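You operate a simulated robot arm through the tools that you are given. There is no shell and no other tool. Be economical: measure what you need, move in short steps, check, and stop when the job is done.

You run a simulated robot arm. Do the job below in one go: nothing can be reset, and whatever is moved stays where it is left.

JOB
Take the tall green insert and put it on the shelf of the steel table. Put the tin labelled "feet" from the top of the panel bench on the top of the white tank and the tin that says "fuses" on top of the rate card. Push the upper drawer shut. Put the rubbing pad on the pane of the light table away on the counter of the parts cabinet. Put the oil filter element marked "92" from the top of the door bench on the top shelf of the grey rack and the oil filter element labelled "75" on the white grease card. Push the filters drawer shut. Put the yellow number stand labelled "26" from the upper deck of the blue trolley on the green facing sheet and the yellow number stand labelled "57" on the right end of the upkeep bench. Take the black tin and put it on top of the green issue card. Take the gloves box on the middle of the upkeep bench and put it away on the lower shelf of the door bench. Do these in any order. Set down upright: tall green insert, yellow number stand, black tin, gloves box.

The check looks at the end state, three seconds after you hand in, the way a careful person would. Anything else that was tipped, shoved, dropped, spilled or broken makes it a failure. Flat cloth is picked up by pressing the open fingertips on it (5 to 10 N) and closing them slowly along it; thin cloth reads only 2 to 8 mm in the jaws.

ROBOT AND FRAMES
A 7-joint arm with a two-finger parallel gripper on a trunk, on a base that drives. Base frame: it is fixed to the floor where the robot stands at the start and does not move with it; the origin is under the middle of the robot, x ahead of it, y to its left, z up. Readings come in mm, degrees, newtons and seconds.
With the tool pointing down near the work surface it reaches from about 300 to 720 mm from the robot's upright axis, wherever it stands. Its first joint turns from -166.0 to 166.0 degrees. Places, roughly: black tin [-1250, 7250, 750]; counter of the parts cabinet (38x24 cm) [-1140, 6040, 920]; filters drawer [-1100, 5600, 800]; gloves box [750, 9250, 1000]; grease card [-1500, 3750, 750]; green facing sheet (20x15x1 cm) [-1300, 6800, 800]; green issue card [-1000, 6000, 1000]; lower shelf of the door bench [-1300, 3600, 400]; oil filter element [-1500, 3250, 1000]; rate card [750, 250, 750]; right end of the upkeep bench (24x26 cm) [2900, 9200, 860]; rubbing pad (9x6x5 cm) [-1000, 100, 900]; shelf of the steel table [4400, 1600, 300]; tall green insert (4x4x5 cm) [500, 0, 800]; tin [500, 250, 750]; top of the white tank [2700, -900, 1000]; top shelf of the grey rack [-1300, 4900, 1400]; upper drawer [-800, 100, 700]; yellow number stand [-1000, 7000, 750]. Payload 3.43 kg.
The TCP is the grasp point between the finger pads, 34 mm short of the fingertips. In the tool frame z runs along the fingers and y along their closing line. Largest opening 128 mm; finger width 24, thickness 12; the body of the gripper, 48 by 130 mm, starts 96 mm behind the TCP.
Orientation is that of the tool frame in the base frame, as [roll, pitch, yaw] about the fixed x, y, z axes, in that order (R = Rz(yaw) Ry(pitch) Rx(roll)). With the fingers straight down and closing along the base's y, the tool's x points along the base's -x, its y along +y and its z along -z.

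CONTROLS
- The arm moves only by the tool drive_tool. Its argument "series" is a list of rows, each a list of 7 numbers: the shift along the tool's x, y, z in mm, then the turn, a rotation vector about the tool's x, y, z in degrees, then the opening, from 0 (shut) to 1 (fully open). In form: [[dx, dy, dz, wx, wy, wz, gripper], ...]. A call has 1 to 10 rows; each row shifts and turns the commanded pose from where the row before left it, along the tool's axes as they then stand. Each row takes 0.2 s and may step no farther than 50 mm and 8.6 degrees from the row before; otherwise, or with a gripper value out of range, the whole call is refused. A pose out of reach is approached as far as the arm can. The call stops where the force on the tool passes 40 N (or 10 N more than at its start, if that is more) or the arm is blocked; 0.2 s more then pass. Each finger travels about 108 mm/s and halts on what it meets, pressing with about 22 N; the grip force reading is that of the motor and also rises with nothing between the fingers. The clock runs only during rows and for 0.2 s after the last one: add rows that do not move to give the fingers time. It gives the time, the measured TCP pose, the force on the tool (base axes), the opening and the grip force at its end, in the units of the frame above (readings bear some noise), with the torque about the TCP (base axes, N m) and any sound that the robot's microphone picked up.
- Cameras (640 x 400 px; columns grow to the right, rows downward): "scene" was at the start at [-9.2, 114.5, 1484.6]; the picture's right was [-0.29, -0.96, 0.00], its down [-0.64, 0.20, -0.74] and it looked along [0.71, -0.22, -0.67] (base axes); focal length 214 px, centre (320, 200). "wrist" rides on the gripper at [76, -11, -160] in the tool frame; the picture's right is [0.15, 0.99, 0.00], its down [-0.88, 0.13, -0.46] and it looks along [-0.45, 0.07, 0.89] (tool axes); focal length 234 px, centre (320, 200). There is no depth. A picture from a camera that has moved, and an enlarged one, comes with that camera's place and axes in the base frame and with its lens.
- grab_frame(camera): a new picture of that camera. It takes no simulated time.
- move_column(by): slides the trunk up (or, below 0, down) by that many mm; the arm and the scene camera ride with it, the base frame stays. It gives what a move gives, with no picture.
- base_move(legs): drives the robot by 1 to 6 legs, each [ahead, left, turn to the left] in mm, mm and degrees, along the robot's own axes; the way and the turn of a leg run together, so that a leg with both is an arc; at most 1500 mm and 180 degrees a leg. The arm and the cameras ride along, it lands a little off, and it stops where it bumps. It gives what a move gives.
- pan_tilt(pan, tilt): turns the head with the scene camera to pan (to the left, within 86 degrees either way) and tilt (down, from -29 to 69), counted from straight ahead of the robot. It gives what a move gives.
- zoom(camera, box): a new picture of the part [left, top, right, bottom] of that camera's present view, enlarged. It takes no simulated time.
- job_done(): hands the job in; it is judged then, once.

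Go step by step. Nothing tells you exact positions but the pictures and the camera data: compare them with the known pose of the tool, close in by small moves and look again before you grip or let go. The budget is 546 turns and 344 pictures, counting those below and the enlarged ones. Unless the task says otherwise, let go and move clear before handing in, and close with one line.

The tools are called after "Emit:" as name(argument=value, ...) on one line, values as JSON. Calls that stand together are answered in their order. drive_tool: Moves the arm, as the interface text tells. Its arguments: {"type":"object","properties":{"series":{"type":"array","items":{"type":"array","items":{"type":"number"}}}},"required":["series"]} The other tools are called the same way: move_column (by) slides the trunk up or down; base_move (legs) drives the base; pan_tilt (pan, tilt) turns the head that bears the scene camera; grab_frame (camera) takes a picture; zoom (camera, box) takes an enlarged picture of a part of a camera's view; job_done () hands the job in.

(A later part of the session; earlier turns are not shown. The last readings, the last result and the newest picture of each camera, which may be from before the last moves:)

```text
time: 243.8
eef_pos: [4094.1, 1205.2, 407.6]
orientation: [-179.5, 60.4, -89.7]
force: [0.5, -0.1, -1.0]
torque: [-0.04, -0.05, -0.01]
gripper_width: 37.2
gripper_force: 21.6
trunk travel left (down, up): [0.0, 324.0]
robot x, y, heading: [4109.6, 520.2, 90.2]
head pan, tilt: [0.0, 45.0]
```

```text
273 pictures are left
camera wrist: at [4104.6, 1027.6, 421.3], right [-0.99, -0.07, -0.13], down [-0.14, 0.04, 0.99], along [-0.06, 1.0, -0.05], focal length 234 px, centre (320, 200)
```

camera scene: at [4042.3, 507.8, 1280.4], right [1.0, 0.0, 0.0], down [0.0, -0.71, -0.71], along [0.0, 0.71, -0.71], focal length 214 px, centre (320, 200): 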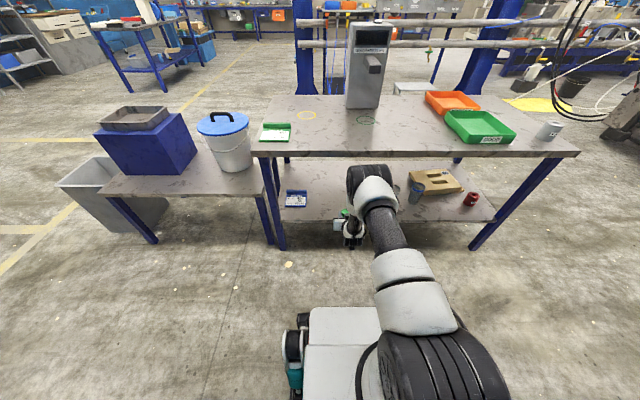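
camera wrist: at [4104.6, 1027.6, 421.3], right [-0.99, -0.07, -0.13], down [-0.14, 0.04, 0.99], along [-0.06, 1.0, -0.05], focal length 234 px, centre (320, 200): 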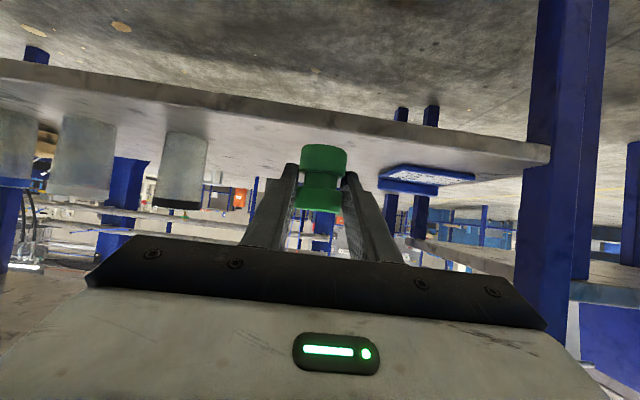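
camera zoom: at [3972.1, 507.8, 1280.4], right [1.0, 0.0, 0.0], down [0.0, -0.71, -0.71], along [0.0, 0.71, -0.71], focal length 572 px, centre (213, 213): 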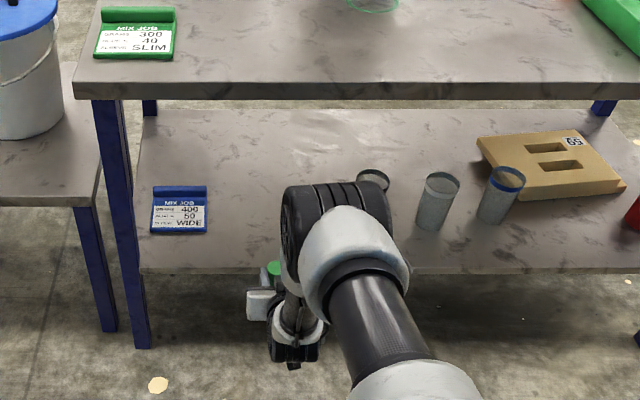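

Elbow fits under the top and clears the cups. I drive forward 140 mm with the insert about 25 mm above the shelf.

Emit:
base_move(legs=[[140, 0, 0]])

Emit:
grab_frame(camera="wrist")

Emit:
zoom(camera="scene", box=[240, 120, 480, 270])

```text
time: 245.1
eef_pos: [4092.2, 1344.1, 407.2]
orientation: [-179.4, 60.4, -89.7]
force: [0.8, -0.9, -0.5]
torque: [-0.01, -0.01, -0.01]
gripper_width: 37.0
gripper_force: 21.7
trunk travel left (down, up): [0.0, 324.0]
robot x, y, heading: [4109.5, 654.8, 90.2]
head pan, tilt: [0.0, 45.0]
```

```text
272 pictures are left
camera wrist: at [4103.0, 1165.7, 421.3], right [-0.99, -0.07, -0.13], down [-0.14, 0.04, 0.99], along [-0.06, 1.0, -0.05], focal length 234 px, centre (320, 200)
```

wrist: 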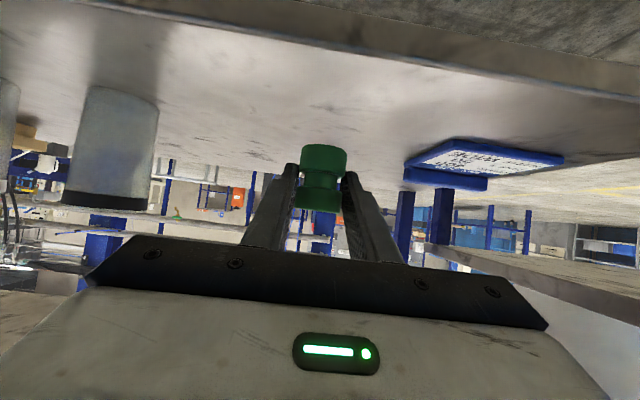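

```text
2.67 times, centred on (360, 195) of scene
camera zoom: at [3971.8, 645.6, 1280.4], right [1.0, 0.0, 0.0], down [0.0, -0.71, -0.71], along [0.0, 0.71, -0.71], focal length 572 px, centre (213, 213)
```

zoom: 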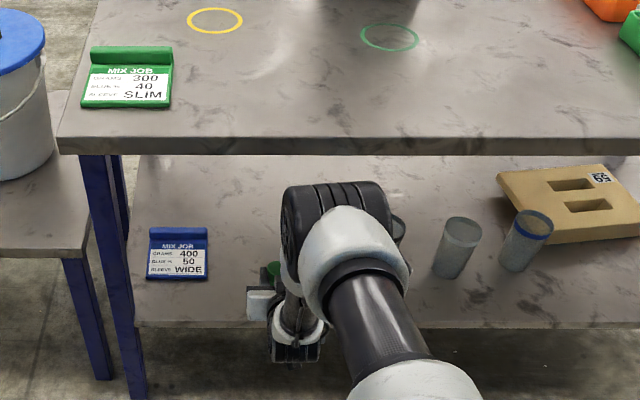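

In place above the shelf. I lower carefully.

Emit:
drive_tool(series=[[10.4, 0, 6, 0, 0, 0, 0.1], [0, 0, 0, 0, 0, 0, 0.1]])

Emit:
drive_tool(series=[[4.3, 0, 2.5, 0, 0, 0, 0.1], [0, 0, 0, 0, 0, 0, 0.1]])

Emit:
grab_frame(camera="wrist")

```text
time: 245.7
eef_pos: [4091.9, 1343.5, 396.1]
orientation: [-179.3, 60.3, -89.6]
force: [0.4, 0.0, -0.4]
torque: [-0.01, -0.03, 0.01]
gripper_width: 37.1
gripper_force: 22.2
trunk travel left (down, up): [0.0, 324.0]
robot x, y, heading: [4113.3, 655.5, 90.1]
head pan, tilt: [0.0, 45.0]
```

```text
time: 246.3
eef_pos: [4092.0, 1343.7, 391.4]
orientation: [-179.4, 60.4, -89.6]
force: [-0.1, -0.3, -1.3]
torque: [-0.04, 0.03, 0.02]
gripper_width: 36.6
gripper_force: 21.6
trunk travel left (down, up): [0.0, 324.0]
robot x, y, heading: [4109.0, 654.4, 90.3]
head pan, tilt: [0.0, 45.0]
```

```text
270 pictures are left
camera wrist: at [4102.7, 1166.1, 404.4], right [-0.99, -0.07, -0.13], down [-0.14, 0.04, 0.99], along [-0.06, 1.0, -0.05], focal length 234 px, centre (320, 200)
```

wrist: 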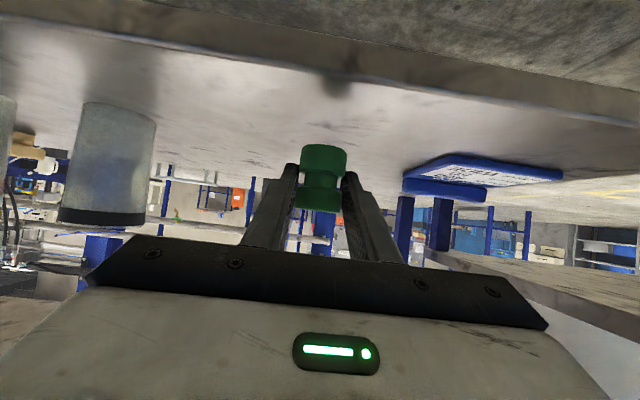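

Estimated contact at TCP z≈380. I continue down.

Emit:
drive_tool(series=[[6, 0, 3.5, 0, 0, 0, 0.1], [0, 0, 0, 0, 0, 0, 0.1]])

Emit:
drive_tool(series=[[2.2, 0, 1.3, 0, 0, 0, 0.1], [0, 0, 0, 0, 0, 0, 0.1]])

Emit:
drive_tool(series=[[2.2, 0, 1.3, 0, 0, 0, 0.1], [0, 0, 0, 0, 0, 0, 0.1]])

```text
time: 246.9
eef_pos: [4091.7, 1343.2, 384.5]
orientation: [-179.4, 60.4, -89.6]
force: [-0.2, -0.3, -0.8]
torque: [0.01, 0.02, -0.01]
gripper_width: 36.8
gripper_force: 22.2
trunk travel left (down, up): [0.0, 324.0]
robot x, y, heading: [4111.2, 655.9, 90.4]
head pan, tilt: [0.0, 45.0]
```

```text
time: 247.5
eef_pos: [4093.0, 1343.2, 381.6]
orientation: [-179.4, 60.5, -89.6]
force: [-1.0, 0.6, 0.6]
torque: [-0.01, 0.03, -0.03]
gripper_width: 36.9
gripper_force: 22.5
trunk travel left (down, up): [0.0, 324.0]
robot x, y, heading: [4111.5, 654.7, 90.3]
head pan, tilt: [0.0, 45.0]
```

```text
time: 248.1
eef_pos: [4092.3, 1344.2, 378.9]
orientation: [-179.3, 60.4, -89.6]
force: [0.1, -0.2, -0.5]
torque: [-0.03, -0.01, 0.01]
gripper_width: 36.8
gripper_force: 22.2
trunk travel left (down, up): [0.0, 324.0]
robot x, y, heading: [4109.9, 653.6, 90.3]
head pan, tilt: [0.0, 45.0]
```

Emit:
drive_tool(series=[[2.2, 0, 1.3, 0, 0, 0, 0.1], [0, 0, 0, 0, 0, 0, 0.1]])

Emit:
drive_tool(series=[[2.2, 0, 1.3, 0, 0, 0, 0.1], [0, 0, 0, 0, 0, 0, 0.1]])

Emit:
grab_frame(camera="wrist")

```text
time: 248.7
eef_pos: [4091.4, 1344.0, 377.4]
orientation: [-179.4, 60.4, -89.7]
force: [-0.2, -0.1, -0.7]
torque: [0.01, 0.0, 0.0]
gripper_width: 37.1
gripper_force: 22.0
trunk travel left (down, up): [0.0, 324.0]
robot x, y, heading: [4112.1, 653.9, 90.3]
head pan, tilt: [0.0, 45.0]
```

```text
time: 249.3
eef_pos: [4092.0, 1343.4, 373.5]
orientation: [-179.4, 60.3, -89.6]
force: [0.2, 0.0, -1.5]
torque: [-0.01, -0.02, -0.01]
gripper_width: 37.1
gripper_force: 22.2
trunk travel left (down, up): [0.0, 324.0]
robot x, y, heading: [4111.0, 659.3, 90.2]
head pan, tilt: [0.0, 45.0]
```

```text
269 pictures are left
camera wrist: at [4103.3, 1165.9, 386.8], right [-0.99, -0.07, -0.13], down [-0.14, 0.04, 0.99], along [-0.06, 1.0, -0.05], focal length 234 px, centre (320, 200)
```

wrist: 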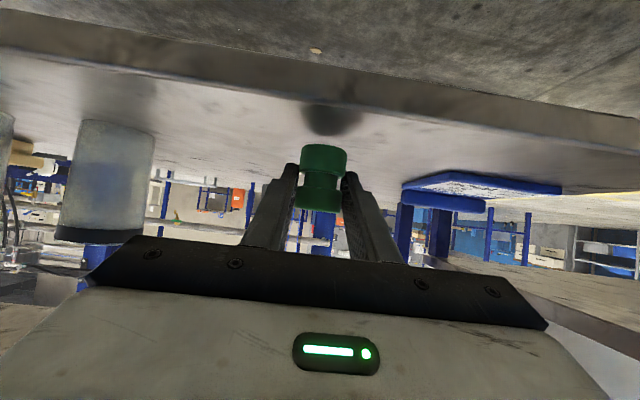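

The shadow shows a gap of about 1 cm remaining. I continue.

Emit:
drive_tool(series=[[4.3, 0, 2.5, 0, 0, 0, 0.1], [0, 0, 0, 0, 0, 0, 0.1]])

Emit:
drive_tool(series=[[2.6, 0, 1.5, 0, 0, 0, 0.1], [0, 0, 0, 0, 0, 0, 0.1]])

Emit:
drive_tool(series=[[2.6, 0, 1.5, 0, 0, 0, 0.1], [0, 0, 0, 0, 0, 0, 0.1]])

Emit:
grab_frame(camera="wrist")

```text
time: 249.9
eef_pos: [4092.1, 1343.1, 369.4]
orientation: [-179.4, 60.4, -89.6]
force: [-0.9, 0.6, 0.0]
torque: [0.0, 0.05, -0.04]
gripper_width: 37.0
gripper_force: 22.0
trunk travel left (down, up): [0.0, 324.0]
robot x, y, heading: [4110.1, 656.0, 90.1]
head pan, tilt: [0.0, 45.0]
```

```text
time: 250.5
eef_pos: [4092.1, 1342.8, 364.3]
orientation: [-179.4, 60.4, -89.6]
force: [-0.3, -0.2, 0.1]
torque: [-0.01, -0.02, 0.03]
gripper_width: 37.3
gripper_force: 21.8
trunk travel left (down, up): [0.0, 324.0]
robot x, y, heading: [4112.6, 653.8, 90.2]
head pan, tilt: [0.0, 45.0]
```

```text
time: 251.1
eef_pos: [4092.6, 1344.0, 362.3]
orientation: [-179.4, 60.4, -89.6]
force: [-0.7, 0.3, 0.3]
torque: [0.01, -0.02, -0.03]
gripper_width: 37.0
gripper_force: 22.2
trunk travel left (down, up): [0.0, 324.0]
robot x, y, heading: [4109.4, 655.1, 90.5]
head pan, tilt: [0.0, 45.0]
```

```text
268 pictures are left
camera wrist: at [4103.6, 1166.3, 375.8], right [-0.99, -0.07, -0.13], down [-0.14, 0.04, 0.99], along [-0.06, 1.0, -0.05], focal length 234 px, centre (320, 200)
```

wrist: 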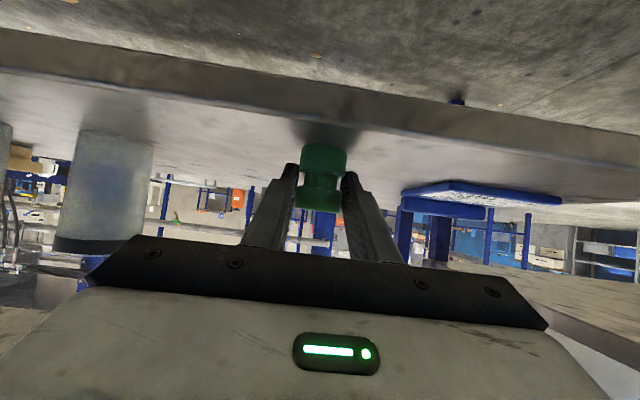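

Still a small gap. I keep stepping down 2–3 mm at a time until contact.

Emit:
drive_tool(series=[[2.2, 0, 1.3, 0, 0, 0, 0.1], [0, 0, 0, 0, 0, 0, 0.1]])

Emit:
drive_tool(series=[[2.2, 0, 1.3, 0, 0, 0, 0.1], [0, 0, 0, 0, 0, 0, 0.1]])

Emit:
drive_tool(series=[[1.7, 0, 1, 0, 0, 0, 0.1], [0, 0, 0, 0, 0, 0, 0.1]])

```text
time: 251.7
eef_pos: [4091.7, 1345.0, 361.9]
orientation: [-179.4, 60.6, -89.7]
force: [0.1, 0.0, 7.4]
torque: [0.03, 0.09, 0.01]
gripper_width: 36.8
gripper_force: 22.5
trunk travel left (down, up): [0.0, 324.0]
robot x, y, heading: [4109.6, 658.4, 90.1]
head pan, tilt: [0.0, 45.0]
```

```text
time: 252.3
eef_pos: [4090.8, 1346.2, 362.1]
orientation: [-179.4, 60.7, -89.5]
force: [2.7, -1.8, 18.5]
torque: [0.15, 0.05, -0.07]
gripper_width: 37.0
gripper_force: 22.2
trunk travel left (down, up): [0.0, 324.0]
robot x, y, heading: [4109.4, 657.8, 90.3]
head pan, tilt: [0.0, 45.0]
```

```text
time: 252.9
eef_pos: [4092.2, 1346.0, 357.8]
orientation: [-179.3, 60.7, -89.6]
force: [1.2, 5.1, 17.5]
torque: [0.38, 0.01, -0.02]
gripper_width: 37.1
gripper_force: 22.2
trunk travel left (down, up): [0.0, 324.0]
robot x, y, heading: [4110.2, 655.2, 90.3]
head pan, tilt: [0.0, 45.0]
```

Contact (shelf z≈325). I ease up, open, and withdraw straight back.

Emit:
drive_tool(series=[[-3, 0, -1.7, 0, 0, 0, 0.1], [0, 0, 0, 0, 0, 0, 0.35], [0, 0, 0, 0, 0, 0, 0.6], [0, 0, 0, 0, 0, 0, 0.6], [15, 0, -30, 0, 0, 0, 0.6], [20, 0, -36, 0, 0, 0, 0.6], [0, 0, 0, 0, 0, 0, 0.6]])

Emit:
grab_frame(camera="wrist")

```text
time: 254.5
eef_pos: [4092.1, 1271.5, 364.7]
orientation: [-179.5, 60.4, -89.6]
force: [-0.2, -0.1, 0.5]
torque: [0.0, -0.05, 0.01]
gripper_width: 77.0
gripper_force: 0.0
trunk travel left (down, up): [0.0, 324.0]
robot x, y, heading: [4110.6, 656.6, 90.4]
head pan, tilt: [0.0, 45.0]
```

```text
267 pictures are left
camera wrist: at [4102.4, 1094.3, 377.3], right [-0.99, -0.07, -0.13], down [-0.13, 0.04, 0.99], along [-0.06, 1.0, -0.05], focal length 234 px, centre (320, 200)
```

wrist: 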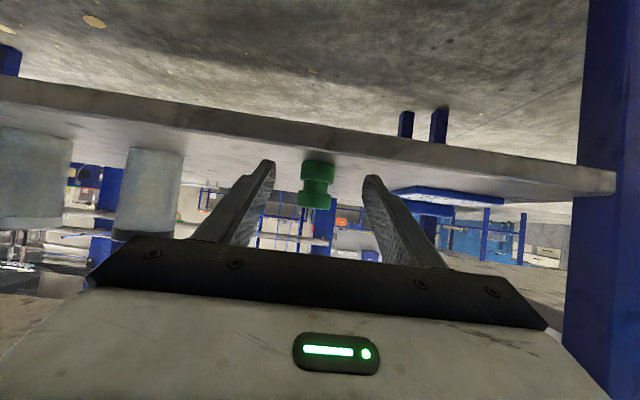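

The insert stands on the shelf. I back away, raise the trunk, straighten the tool, then head back towards the start area.

Emit:
base_move(legs=[[-350, 0, 0]])

Emit:
move_column(by=240)

Emit:
drive_tool(series=[[-40, 0, -23, 0, 0, 0, 0.6], [-40, 0, -23, 0, 0, 0, 0.6], [-40, 0, -23, 0, 0, 0, 0.6], [-40, 0, -23, 0, 0, 0, 0.6], [-40, 0, -23, 0, 0, 0, 0.6], [-40, 0, -23, 0, 0, 0, 0.6], [-40, 0, -23, 0, 0, 0, 0.6], [0, 0, 0, 0, 8, 0, 1], [0, 0, 0, 0, 8, 0, 1], [0, 0, 0, 0, 8, 0, 1]])

Emit:
drive_tool(series=[[0, 0, 0, 0, 8, 0, 1], [0, 0, 0, 0, 8, 0, 1], [0, 0, 0, 0, 8, 0, 1], [0, 0, 0, 0, 8, 0, 1], [0, 0, 0, 0, 4, 0, 1], [45, 0, 0, 0, 0, 0, 1], [45, 0, 0, 0, 0, 0, 1], [45, 0, 0, 0, 0, 0, 1], [45, 0, 0, 0, 0, 0, 1]])

Emit:
pan_tilt(pan=0, tilt=40)

Emit:
grab_frame(camera="scene")

```text
time: 256.7
eef_pos: [4087.8, 937.9, 363.2]
orientation: [-179.3, 60.4, -89.0]
force: [0.5, -0.2, 0.3]
torque: [0.02, -0.03, -0.02]
gripper_width: 77.0
gripper_force: 0.0
trunk travel left (down, up): [0.0, 324.0]
robot x, y, heading: [4115.0, 321.3, 90.9]
head pan, tilt: [0.0, 45.0]
```

```text
time: 259.2
eef_pos: [4087.6, 938.3, 604.1]
orientation: [-179.4, 60.5, -89.1]
force: [0.5, -0.3, -0.2]
torque: [0.0, 0.0, -0.01]
gripper_width: 77.0
gripper_force: 0.0
trunk travel left (down, up): [-240.0, 84.0]
robot x, y, heading: [4113.5, 325.2, 90.5]
head pan, tilt: [0.0, 45.0]
```

```text
time: 261.4
eef_pos: [4087.5, 936.1, 927.3]
orientation: [-179.7, 36.3, -89.3]
force: [0.4, 0.0, 0.5]
torque: [-0.01, -0.03, -0.01]
gripper_width: 128.1
gripper_force: 0.0
trunk travel left (down, up): [-240.0, 84.0]
robot x, y, heading: [4116.5, 319.8, 90.9]
head pan, tilt: [0.0, 45.0]
```

```text
time: 263.4
eef_pos: [4089.6, 755.3, 923.7]
orientation: [-179.6, 0.4, -89.5]
force: [0.0, 1.2, -1.2]
torque: [-0.02, 0.0, 0.02]
gripper_width: 128.1
gripper_force: 0.0
trunk travel left (down, up): [-240.0, 84.0]
robot x, y, heading: [4113.5, 322.9, 90.8]
head pan, tilt: [0.0, 45.0]
```

```text
time: 264.1
eef_pos: [4089.9, 755.8, 922.9]
orientation: [-179.7, 0.4, -89.6]
force: [-0.4, 0.1, 0.3]
torque: [0.02, 0.01, -0.01]
gripper_width: 128.2
gripper_force: 0.0
trunk travel left (down, up): [-240.0, 84.0]
robot x, y, heading: [4113.5, 322.5, 90.5]
head pan, tilt: [0.0, 40.0]
```

```text
266 pictures are left
camera scene: at [3974.8, 312.9, 1527.7], right [1.0, 0.01, 0.0], down [0.01, -0.64, -0.77], along [-0.01, 0.77, -0.64], focal length 214 px, centre (320, 200)
```

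scene: 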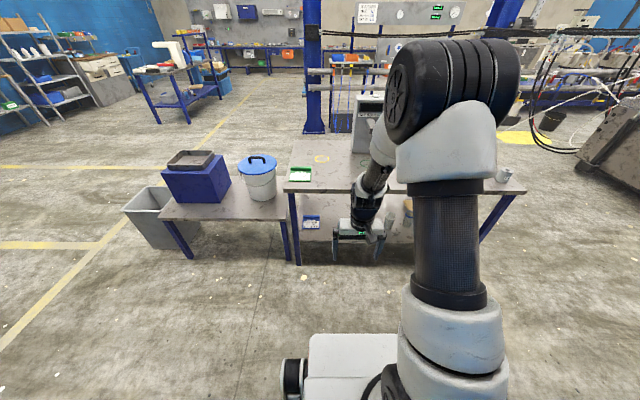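

Now the long drive back: along the aisle to x≈2000, up to y≈1785, then west to about x=−100.

Emit:
base_move(legs=[[0, 1500, -0.5], [0, 600, 0], [1460, 0, 0], [0, 1500, 0], [0, 500, 0], [0, 0, 90]])

Emit:
pan_tilt(pan=10, tilt=25)

Emit:
grab_frame(camera="scene")

```text
time: 314.2
eef_pos: [-408.1, 1677.8, 925.2]
orientation: [-179.7, 0.4, 3.1]
force: [-0.2, 0.2, 0.6]
torque: [0.02, -0.03, 0.0]
gripper_width: 128.1
gripper_force: 0.1
trunk travel left (down, up): [-240.0, 84.0]
robot x, y, heading: [26.6, 1722.6, -176.5]
head pan, tilt: [0.0, 40.0]
```

```text
time: 315.0
eef_pos: [-406.0, 1676.9, 924.4]
orientation: [-179.7, 0.4, 3.2]
force: [-0.3, -0.5, 0.7]
torque: [0.04, 0.03, 0.01]
gripper_width: 127.9
gripper_force: 0.2
trunk travel left (down, up): [-240.0, 84.0]
robot x, y, heading: [27.8, 1720.6, -176.5]
head pan, tilt: [10.0, 25.0]
```

```text
265 pictures are left
camera scene: at [37.0, 1565.1, 1551.0], right [-0.23, 0.97, 0.0], down [0.41, 0.1, -0.91], along [-0.88, -0.21, -0.42], focal length 214 px, centre (320, 200)
```

scene: 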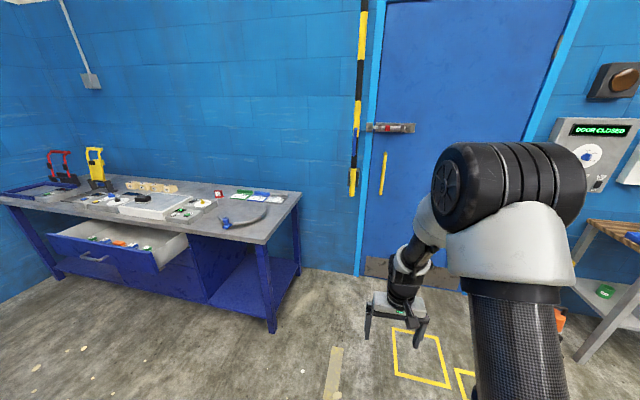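

I see the bench with the light table (white pane), an open drawer, and tools. I drive to y≈150 facing it.

Emit:
base_move(legs=[[0, 0, -3.5], [0, 1500, 0], [0, 70, 0]])

Emit:
pan_tilt(pan=0, tilt=40)

Emit:
grab_frame(camera="scene")

```text
time: 331.0
eef_pos: [-383.0, 118.1, 924.8]
orientation: [-179.9, 0.4, 1.3]
force: [0.0, 0.3, 0.1]
torque: [-0.01, 0.01, 0.04]
gripper_width: 128.1
gripper_force: 0.1
trunk travel left (down, up): [-240.0, 84.0]
robot x, y, heading: [50.5, 145.6, -178.4]
head pan, tilt: [10.0, 25.0]
```

```text
time: 331.8
eef_pos: [-382.8, 117.6, 923.7]
orientation: [-179.7, 0.4, 1.3]
force: [-0.8, -0.3, -0.1]
torque: [-0.02, 0.0, 0.03]
gripper_width: 128.2
gripper_force: 0.0
trunk travel left (down, up): [-240.0, 84.0]
robot x, y, heading: [51.2, 153.2, -178.3]
head pan, tilt: [0.0, 40.0]
```

```text
264 pictures are left
camera scene: at [61.2, 6.3, 1527.8], right [-0.03, 1.0, 0.0], down [0.64, 0.02, -0.77], along [-0.77, -0.02, -0.64], focal length 214 px, centre (320, 200)
```

scene: 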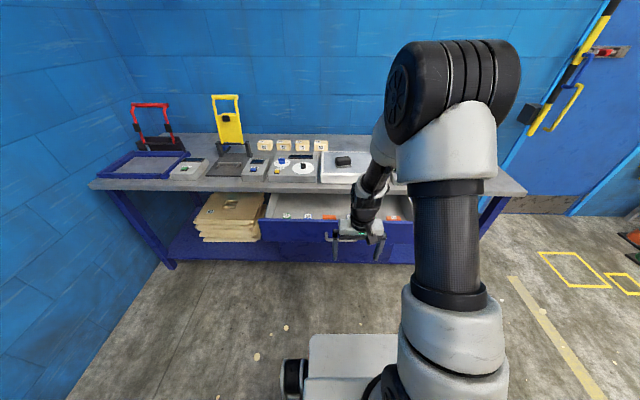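

Emit:
zoom(camera="scene", box=[180, 120, 420, 270])

Emit:
grab_frame(camera="wrist")

```text
2.67 times, centred on (300, 195) of scene
camera zoom: at [61.2, 6.3, 1527.8], right [-0.03, 1.0, 0.0], down [0.64, 0.02, -0.77], along [-0.77, -0.02, -0.64], focal length 572 px, centre (373, 213)
```

zoom: 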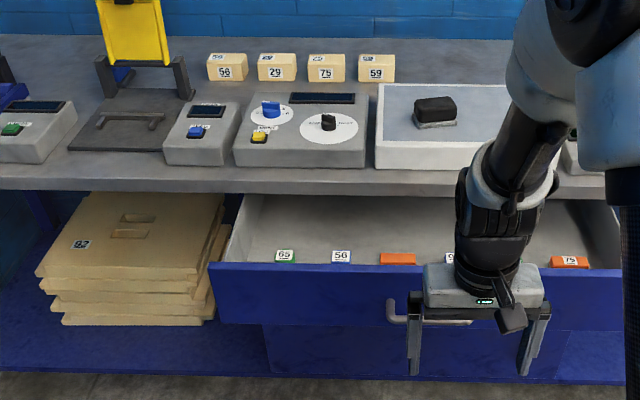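

```text
262 pictures are left
camera wrist: at [-306.7, 127.9, 1083.8], right [0.17, -0.99, -0.01], down [-0.87, -0.15, 0.46], along [-0.46, -0.07, -0.89], focal length 234 px, centre (320, 200)
```

wrist: 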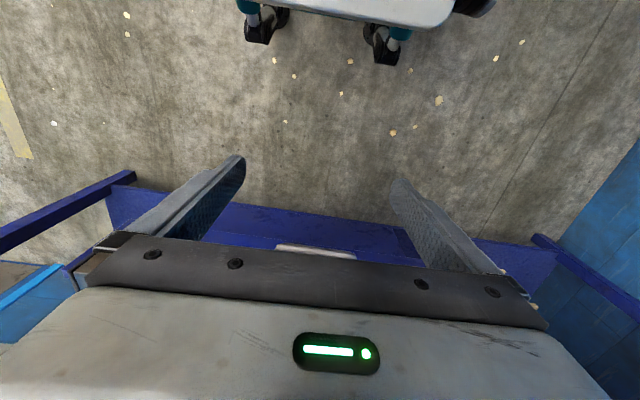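

The drawer is open; the rubbing pad is the dark block on the white light table. I drive 230 mm closer and triangulate.

Emit:
base_move(legs=[[230, 0, -1.7]])

Emit:
pan_tilt(pan=0, tilt=50)

Emit:
grab_frame(camera="scene")

Emit:
grab_frame(camera="wrist")

```text
time: 333.5
eef_pos: [-606.5, 125.0, 924.7]
orientation: [-179.7, 0.4, -0.2]
force: [-0.1, -0.2, 0.9]
torque: [0.03, -0.04, 0.0]
gripper_width: 128.0
gripper_force: 0.1
trunk travel left (down, up): [-240.0, 84.0]
robot x, y, heading: [-168.1, 145.9, -179.9]
head pan, tilt: [0.0, 40.0]
```

```text
time: 334.2
eef_pos: [-607.4, 125.1, 924.5]
orientation: [-179.7, 0.4, -0.2]
force: [0.4, 0.3, -0.2]
torque: [0.0, 0.0, 0.02]
gripper_width: 128.1
gripper_force: 0.1
trunk travel left (down, up): [-240.0, 84.0]
robot x, y, heading: [-171.7, 142.7, -180.0]
head pan, tilt: [0.0, 50.0]
```

```text
261 pictures are left
camera scene: at [-157.7, 3.0, 1513.6], right [0.0, 1.0, 0.0], down [0.77, 0.0, -0.64], along [-0.64, 0.0, -0.77], focal length 214 px, centre (320, 200)
```

scene: 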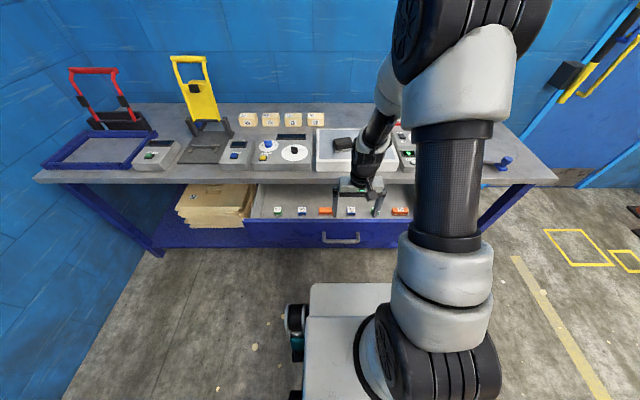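

```text
260 pictures are left
camera wrist: at [-530.3, 133.7, 1083.8], right [0.14, -0.99, -0.01], down [-0.88, -0.13, 0.46], along [-0.46, -0.06, -0.89], focal length 234 px, centre (320, 200)
```

wrist: 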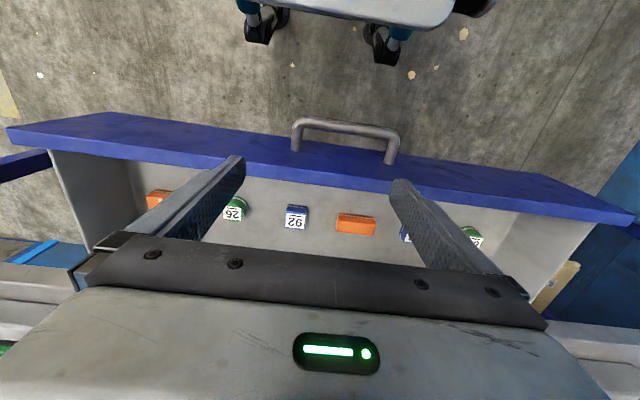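

Emit:
zoom(camera="scene", box=[240, 120, 440, 260])

```text
2.86 times, centred on (340, 190) of scene
camera zoom: at [-157.7, 3.0, 1513.6], right [0.0, 1.0, 0.0], down [0.77, 0.0, -0.64], along [-0.64, 0.0, -0.77], focal length 613 px, centre (263, 229)
```

zoom: 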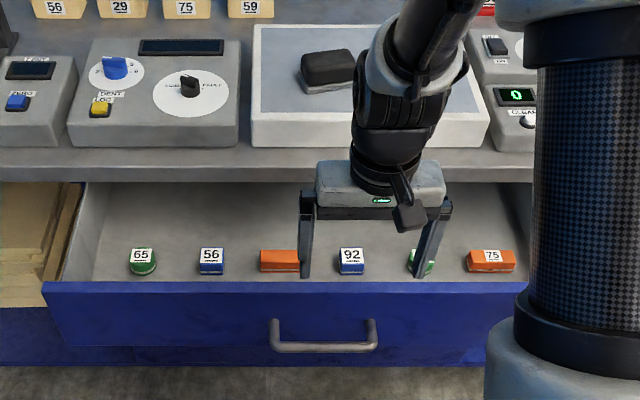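

The drawer's front edge is about z 780, x −670, its handle at z 670. I close the fingers, tilt the tool 40° and lower it in front of the panel above the handle.

Emit:
drive_tool(series=[[35, 0, 0, 0, 0, 0, 0.5], [0, 0, 0, 0, -8, 0, 0], [0, 0, 0, 0, -8, 0, 0], [0, 0, 0, 0, -8, 0, 0], [0, 0, 0, 0, -8, 0, 0], [0, 0, 0, 0, -8, 0, 0], [27.5, 0, 32.8, 0, 0, 0, 0], [27.5, 0, 32.8, 0, 0, 0, 0], [27.5, 0, 32.8, 0, 0, 0, 0], [27.5, 0, 32.8, 0, 0, 0, 0]])

Emit:
grab_frame(camera="scene")

Emit:
grab_frame(camera="wrist")

```text
time: 336.0
eef_pos: [-622.8, 124.4, 849.6]
orientation: [-179.7, 41.7, -0.1]
force: [-0.6, -1.0, -1.1]
torque: [0.0, -0.04, -0.01]
gripper_width: 0.0
gripper_force: 22.7
out of reach, approached as far as the arm can: row 5, 6
trunk travel left (down, up): [-240.0, 84.0]
robot x, y, heading: [-167.9, 143.0, -179.7]
head pan, tilt: [0.0, 50.0]
stopped in row 8: the force on the tool passed its limit at 69 N (the readings are from after the stop); the commanded pose is now the measured one
```

```text
258 pictures are left
camera scene: at [-158.4, 3.0, 1513.4], right [0.0, 1.0, 0.0], down [0.77, 0.0, -0.64], along [-0.64, 0.0, -0.77], focal length 214 px, centre (320, 200)
```

scene: 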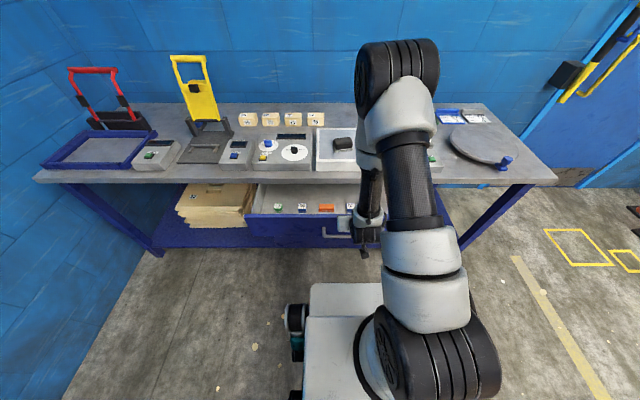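

```text
257 pictures are left
camera wrist: at [-459.4, 133.2, 918.5], right [0.11, -0.99, -0.1], down [-0.35, -0.13, 0.93], along [-0.93, -0.06, -0.36], focal length 234 px, centre (320, 200)
```

wrist: 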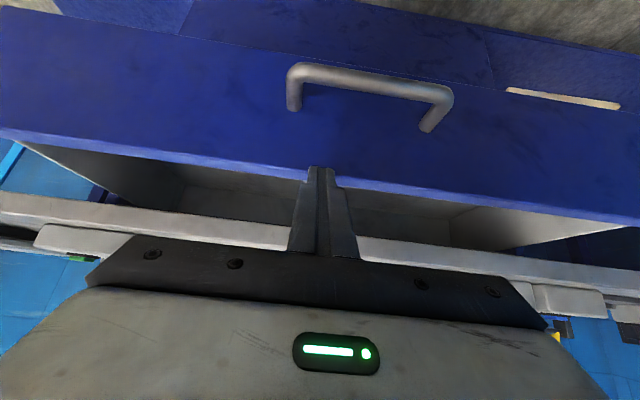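

The fingertips touched the drawer's top edge (z≈820). I raise, back the base off 110 mm and lower again in front of the panel.

Emit:
drive_tool(series=[[-26, 0, -31, 0, 0, 0, 0], [0, 0, 0, 0, 0, 0, 0]])

Emit:
base_move(legs=[[-110, 0, 0]])

Emit:
drive_tool(series=[[31, 0, 37, 0, 0, 0, 0], [31, 0, 37, 0, 0, 0, 0], [0, 0, 0, 0, 0, 0, 0]])

Emit:
grab_frame(camera="wrist")

```text
time: 336.6
eef_pos: [-623.0, 125.0, 890.3]
orientation: [-179.6, 41.7, 0.2]
force: [0.5, 0.4, 0.2]
torque: [0.0, -0.02, 0.0]
gripper_width: 0.2
gripper_force: 22.0
trunk travel left (down, up): [-240.0, 84.0]
robot x, y, heading: [-172.5, 145.5, -179.9]
head pan, tilt: [0.0, 50.0]
```

```text
time: 337.8
eef_pos: [-513.0, 124.9, 891.2]
orientation: [-179.6, 41.7, 0.1]
force: [0.0, 0.4, 0.0]
torque: [-0.01, 0.03, 0.01]
gripper_width: 0.0
gripper_force: 21.4
trunk travel left (down, up): [-240.0, 84.0]
robot x, y, heading: [-66.6, 147.0, -179.8]
head pan, tilt: [0.0, 50.0]
```

```text
time: 338.6
eef_pos: [-517.7, 125.0, 795.9]
orientation: [-179.5, 41.7, 0.1]
force: [0.2, -0.8, 0.3]
torque: [0.05, 0.01, 0.01]
gripper_width: 0.0
gripper_force: 21.6
trunk travel left (down, up): [-240.0, 84.0]
robot x, y, heading: [-64.5, 143.6, -179.9]
head pan, tilt: [0.0, 50.0]
```

```text
256 pictures are left
camera wrist: at [-355.0, 134.0, 864.5], right [0.11, -0.99, -0.1], down [-0.35, -0.13, 0.93], along [-0.93, -0.06, -0.36], focal length 234 px, centre (320, 200)
```

wrist: 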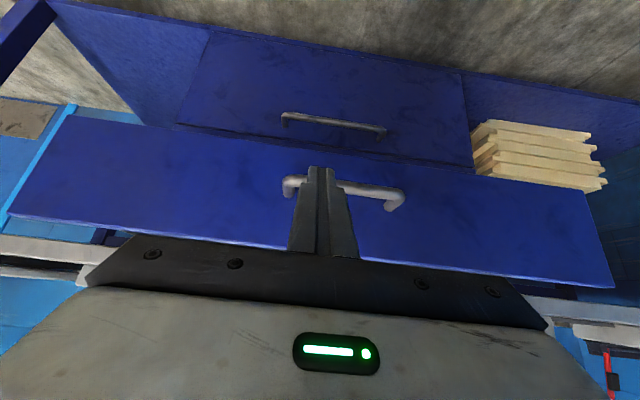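

I raise 15 mm to clear the handle and advance to contact.

Emit:
drive_tool(series=[[-40, 0, 15, 0, 0, 0, 0], [-30, 0, 26.6, 0, 0, 0, 0], [-15, 0, 13.3, 0, 0, 0, 0], [0, 0, 0, 0, 0, 0, 0]])

Emit:
grab_frame(camera="wrist")

```text
time: 339.6
eef_pos: [-617.7, 126.6, 810.2]
orientation: [-179.6, 41.7, 0.1]
force: [-0.7, 0.2, -0.6]
torque: [0.02, 0.01, -0.01]
gripper_width: 0.0
gripper_force: 22.1
trunk travel left (down, up): [-240.0, 84.0]
robot x, y, heading: [-64.9, 147.9, -179.8]
head pan, tilt: [0.0, 50.0]
```

```text
255 pictures are left
camera wrist: at [-454.0, 136.4, 878.3], right [0.11, -0.99, -0.1], down [-0.35, -0.13, 0.93], along [-0.93, -0.06, -0.36], focal length 234 px, centre (320, 200)
```

wrist: 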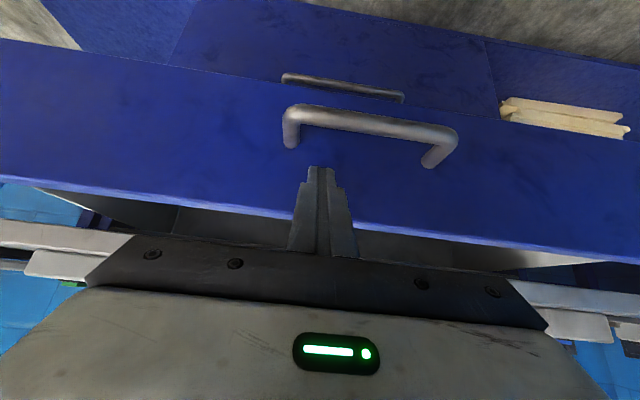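

The tip faces the panel between handle and top edge. I push slowly.

Emit:
drive_tool(series=[[-6, 0, 5.3, 0, 0, 0, 0], [-6, 0, 5.3, 0, 0, 0, 0], [-6, 0, 5.3, 0, 0, 0, 0], [-6, 0, 5.3, 0, 0, 0, 0], [-6, 0, 5.3, 0, 0, 0, 0], [-6, 0, 5.3, 0, 0, 0, 0], [-6, 0, 5.3, 0, 0, 0, 0], [-6, 0, 5.3, 0, 0, 0, 0], [-6, 0, 5.3, 0, 0, 0, 0], [-6, 0, 5.3, 0, 0, 0, 0]])

Emit:
drive_tool(series=[[-6, 0, 5.3, 0, 0, 0, 0], [-6, 0, 5.3, 0, 0, 0, 0], [-6, 0, 5.3, 0, 0, 0, 0], [-6, 0, 5.3, 0, 0, 0, 0], [-6, 0, 5.3, 0, 0, 0, 0]])

Emit:
grab_frame(camera="scene")

Emit:
grab_frame(camera="wrist")

```text
time: 341.8
eef_pos: [-696.4, 125.6, 810.5]
orientation: [-179.6, 41.8, 0.1]
force: [0.3, 0.4, 0.4]
torque: [0.03, 0.01, 0.01]
gripper_width: 0.0
gripper_force: 22.2
trunk travel left (down, up): [-240.0, 84.0]
robot x, y, heading: [-62.8, 142.9, -179.8]
head pan, tilt: [0.0, 50.0]
```

```text
time: 343.0
eef_pos: [-737.4, 126.2, 811.8]
orientation: [-179.6, 41.8, 0.1]
force: [0.8, -1.6, -0.7]
torque: [0.01, -0.03, 0.05]
gripper_width: 0.0
gripper_force: 21.5
trunk travel left (down, up): [-240.0, 84.0]
robot x, y, heading: [-59.6, 140.6, -180.0]
head pan, tilt: [0.0, 50.0]
```

```text
254 pictures are left
camera scene: at [-48.7, 3.2, 1513.5], right [0.0, 1.0, 0.0], down [0.77, 0.0, -0.64], along [-0.64, 0.0, -0.77], focal length 214 px, centre (320, 200)
```

scene: 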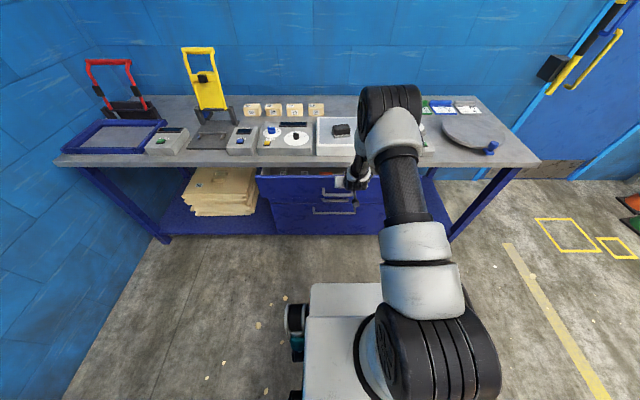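

```text
253 pictures are left
camera wrist: at [-573.3, 135.3, 879.9], right [0.11, -0.99, -0.1], down [-0.35, -0.13, 0.93], along [-0.93, -0.06, -0.36], focal length 234 px, centre (320, 200)
```

wrist: 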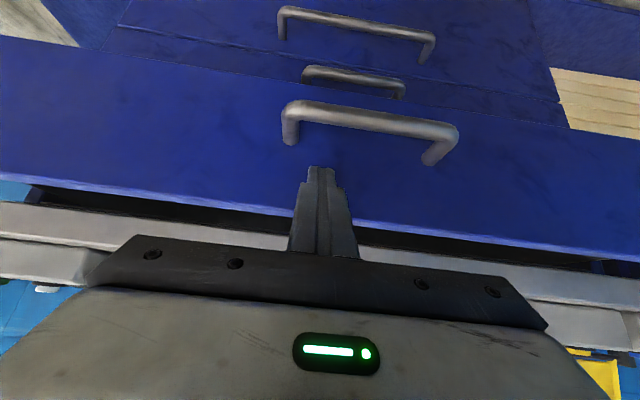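

The drawer is nearly shut. I continue slowly.

Emit:
drive_tool(series=[[-6, 0, 5.3, 0, 0, 0, 0], [-6, 0, 5.3, 0, 0, 0, 0], [-6, 0, 5.3, 0, 0, 0, 0], [-6, 0, 5.3, 0, 0, 0, 0], [-3, 0, 2.7, 0, 0, 0, 0], [0, 0, 0, 0, 0, 0, 0]])

Emit:
grab_frame(camera="wrist")

```text
time: 344.4
eef_pos: [-773.2, 127.7, 809.8]
orientation: [-179.6, 41.9, 0.1]
force: [-0.5, -0.2, 0.2]
torque: [0.02, 0.0, 0.02]
gripper_width: 0.0
gripper_force: 22.0
trunk travel left (down, up): [-240.0, 84.0]
robot x, y, heading: [-59.8, 142.2, -180.0]
head pan, tilt: [0.0, 50.0]
```

```text
252 pictures are left
camera wrist: at [-609.7, 135.7, 878.5], right [0.11, -0.99, -0.1], down [-0.35, -0.13, 0.93], along [-0.93, -0.06, -0.36], focal length 234 px, centre (320, 200)
```

wrist: 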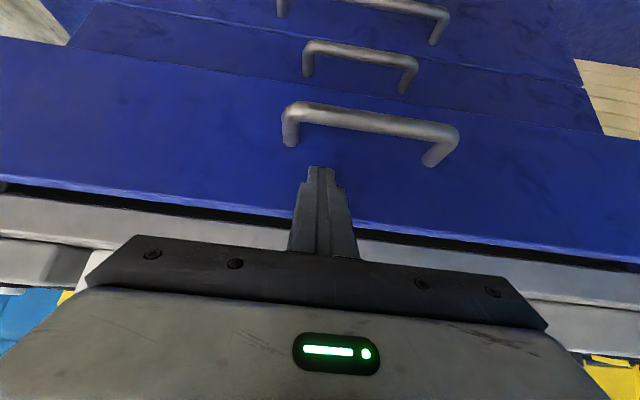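

Emit:
drive_tool(series=[[-4.5, 0, 4, 0, 0, 0, 0], [-4.5, 0, 4, 0, 0, 0, 0], [-4.5, 0, 4, 0, 0, 0, 0], [-4.5, 0, 4, 0, 0, 0, 0], [0, 0, 0, 0, 0, 0, 0]])

Emit:
grab_frame(camera="wrist")

Emit:
zoom(camera="scene", box=[240, 120, 440, 250])

```text
time: 345.6
eef_pos: [-796.0, 125.6, 811.3]
orientation: [-179.6, 41.8, 0.1]
force: [1.2, -1.0, 0.2]
torque: [-0.02, -0.01, 0.03]
gripper_width: 0.1
gripper_force: 21.8
trunk travel left (down, up): [-240.0, 84.0]
robot x, y, heading: [-62.9, 142.3, -179.9]
head pan, tilt: [0.0, 50.0]
```

```text
251 pictures are left
camera wrist: at [-633.5, 134.7, 880.2], right [0.11, -0.99, -0.1], down [-0.35, -0.13, 0.93], along [-0.93, -0.06, -0.36], focal length 234 px, centre (320, 200)
```

wrist: 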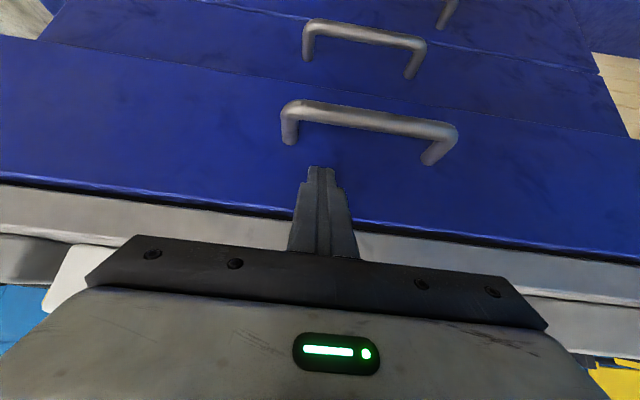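

```text
3.08 times, centred on (340, 185) of scene
camera zoom: at [-48.6, 3.1, 1513.5], right [0.0, 1.0, 0.0], down [0.77, 0.0, -0.64], along [-0.64, 0.0, -0.77], focal length 660 px, centre (258, 246)
```

zoom: 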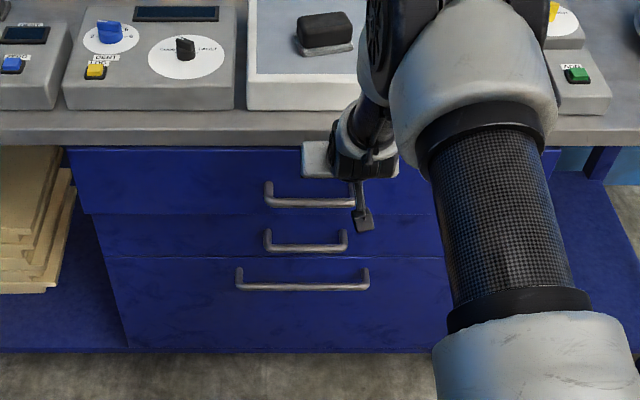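

Emit:
drive_tool(series=[[-3, 0, 2.7, 0, 0, 0, 0], [-3, 0, 2.7, 0, 0, 0, 0], [-3, 0, 2.7, 0, 0, 0, 0], [-3, 0, 2.7, 0, 0, 0, 0], [-3, 0, 2.7, 0, 0, 0, 0], [0, 0, 0, 0, 0, 0, 0]])

Emit:
grab_frame(camera="wrist")

```text
time: 347.0
eef_pos: [-815.6, 126.4, 810.4]
orientation: [-179.7, 41.7, 0.1]
force: [0.8, -0.3, 0.3]
torque: [-0.03, -0.02, 0.03]
gripper_width: 0.0
gripper_force: 21.9
trunk travel left (down, up): [-240.0, 84.0]
robot x, y, heading: [-64.0, 145.0, -179.9]
head pan, tilt: [0.0, 50.0]
```

```text
249 pictures are left
camera wrist: at [-653.5, 135.8, 878.8], right [0.11, -0.99, -0.1], down [-0.35, -0.13, 0.93], along [-0.93, -0.06, -0.36], focal length 234 px, centre (320, 200)
```

wrist: 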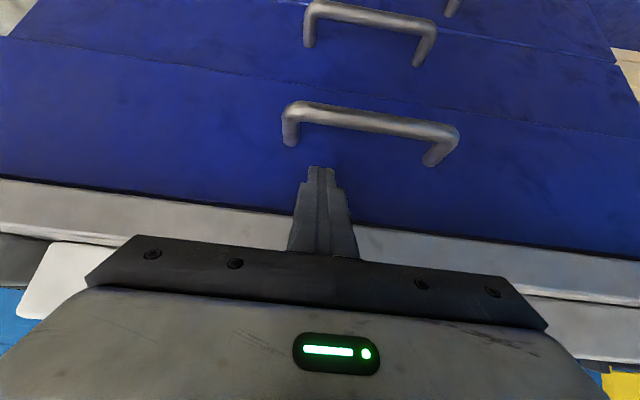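

Emit:
drive_tool(series=[[-3, 0, 2.7, 0, 0, 0, 0], [-3, 0, 2.7, 0, 0, 0, 0], [-3, 0, 2.7, 0, 0, 0, 0], [0, 0, 0, 0, 0, 0, 0]])

Emit:
grab_frame(camera="wrist")

```text
time: 348.0
eef_pos: [-826.2, 126.6, 809.8]
orientation: [-179.6, 41.5, 0.2]
force: [22.3, -0.7, 6.8]
torque: [-0.03, 0.38, 0.15]
gripper_width: 0.0
gripper_force: 22.1
trunk travel left (down, up): [-240.0, 84.0]
robot x, y, heading: [-62.7, 143.3, -179.9]
head pan, tilt: [0.0, 50.0]
```

```text
248 pictures are left
camera wrist: at [-663.7, 135.8, 879.1], right [0.11, -0.99, -0.1], down [-0.36, -0.13, 0.92], along [-0.93, -0.06, -0.37], focal length 234 px, centre (320, 200)
```

wrist: 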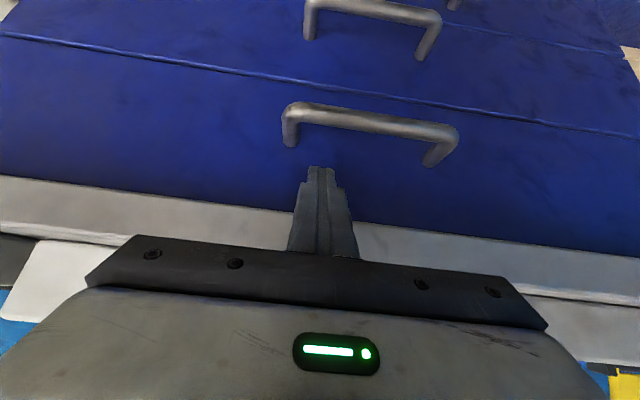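

The drawer is shut (22 N resistance, panel flush). I retreat, rise and straighten the tool, then approach the rubbing pad.

Emit:
drive_tool(series=[[30, 0, -26.6, 0, 0, 0, 0], [30, 0, -26.6, 0, 0, 0, 0], [15, 0, -13, 0, 0, 0, 0], [-30, 0, -34, 0, 0, 0, 0], [-30, 0, -34, 0, 0, 0, 0], [-30, 0, -34, 0, 0, 0, 0], [-30, 0, -34, 0, 0, 0, 0], [-30, 0, -34, 0, 0, 0, 0], [0, 0, 0, 0, 8, 0, 1], [0, 0, 0, 0, 8, 0, 1]])

Emit:
drive_tool(series=[[0, 0, 0, 0, 8, 0, 1], [0, 0, 0, 0, 8, 0, 1], [0, 0, 0, 0, 8, 0, 1], [0, 0, 0, 0, 1.5, 0, 1]])

Emit:
base_move(legs=[[230, -40, 0]])

Emit:
grab_frame(camera="wrist")

Emit:
grab_frame(camera="scene")

```text
time: 350.2
eef_pos: [-727.7, 125.9, 1034.8]
orientation: [-179.7, 25.8, -0.1]
force: [0.0, -0.2, 0.8]
torque: [-0.03, -0.04, 0.0]
gripper_width: 124.4
gripper_force: 0.0
trunk travel left (down, up): [-240.0, 84.0]
robot x, y, heading: [-62.3, 145.2, -180.1]
head pan, tilt: [0.0, 50.0]
```

```text
time: 351.2
eef_pos: [-729.1, 124.7, 1037.1]
orientation: [-179.7, 0.2, -0.2]
force: [0.1, 0.5, 0.0]
torque: [-0.03, 0.0, -0.03]
gripper_width: 127.9
gripper_force: 0.0
trunk travel left (down, up): [-240.0, 84.0]
robot x, y, heading: [-63.4, 142.8, -180.0]
head pan, tilt: [0.0, 50.0]
```

```text
time: 352.9
eef_pos: [-956.6, 167.6, 1035.6]
orientation: [-179.7, 0.2, -0.3]
force: [-0.6, 0.3, 0.0]
torque: [0.01, -0.04, 0.04]
gripper_width: 128.0
gripper_force: 0.0
trunk travel left (down, up): [-240.0, 84.0]
robot x, y, heading: [-293.0, 182.6, 180.3]
head pan, tilt: [0.0, 50.0]
```

```text
247 pictures are left
camera wrist: at [-880.4, 175.7, 1195.7], right [0.14, -0.99, -0.01], down [-0.88, -0.13, 0.46], along [-0.46, -0.06, -0.89], focal length 234 px, centre (320, 200)
```

wrist: 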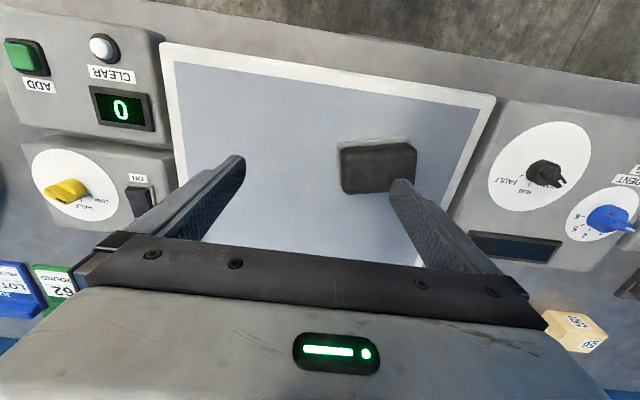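

```text
246 pictures are left
camera scene: at [-278.4, 43.1, 1513.5], right [0.0, 1.0, 0.0], down [0.77, 0.0, -0.64], along [-0.64, 0.0, -0.77], focal length 214 px, centre (320, 200)
```

scene: 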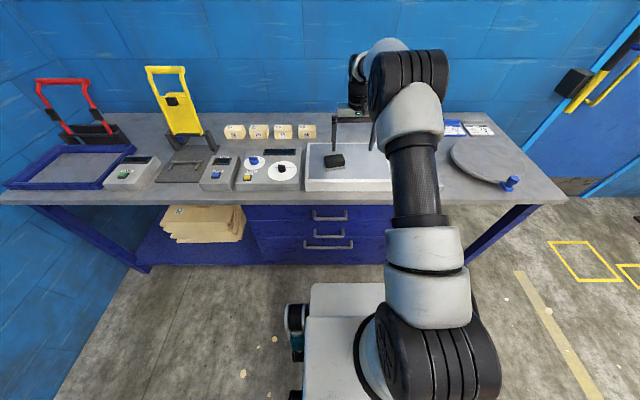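

The pad is about 90 mm wide along y at roughly (−970, 98), top z≈930. I move over it and look again.

Emit:
drive_tool(series=[[-8, 35, 10, 0, 0, 0, 1], [-6, 34, 10, 0, 0, 0, 1], [0, 0, 30, 0, 0, 0, 1], [0, 0, 0, 0, 0, 0, 1]])

Emit:
grab_frame(camera="wrist")

Emit:
zoom(camera="scene", box=[280, 90, 400, 200])

```text
time: 353.9
eef_pos: [-974.8, 97.8, 987.6]
orientation: [-179.7, 0.2, -0.4]
force: [0.0, 0.3, 0.0]
torque: [-0.03, 0.01, -0.02]
gripper_width: 128.1
gripper_force: 0.0
trunk travel left (down, up): [-240.0, 84.0]
robot x, y, heading: [-291.8, 182.7, 179.8]
head pan, tilt: [0.0, 50.0]
```

```text
245 pictures are left
camera wrist: at [-897.6, 106.9, 1147.2], right [0.14, -0.99, -0.01], down [-0.88, -0.13, 0.46], along [-0.45, -0.06, -0.89], focal length 234 px, centre (320, 200)
```

wrist: 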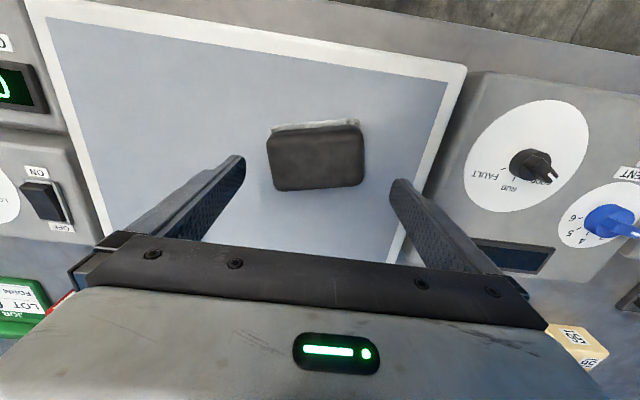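

```text
3.64 times, centred on (340, 145) of scene
camera zoom: at [-278.4, 43.2, 1513.5], right [0.0, 1.0, 0.0], down [0.77, 0.0, -0.64], along [-0.64, 0.0, -0.77], focal length 780 px, centre (247, 400)
```

zoom: 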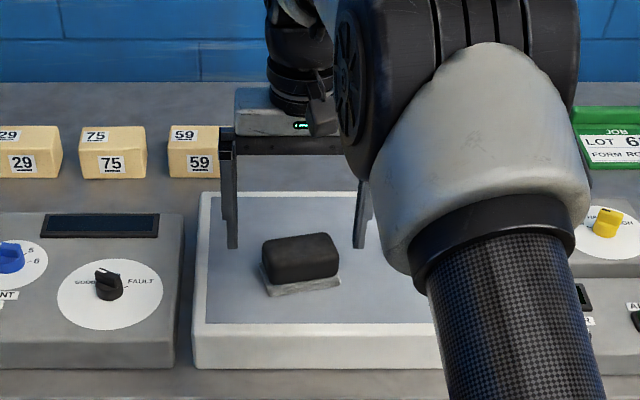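

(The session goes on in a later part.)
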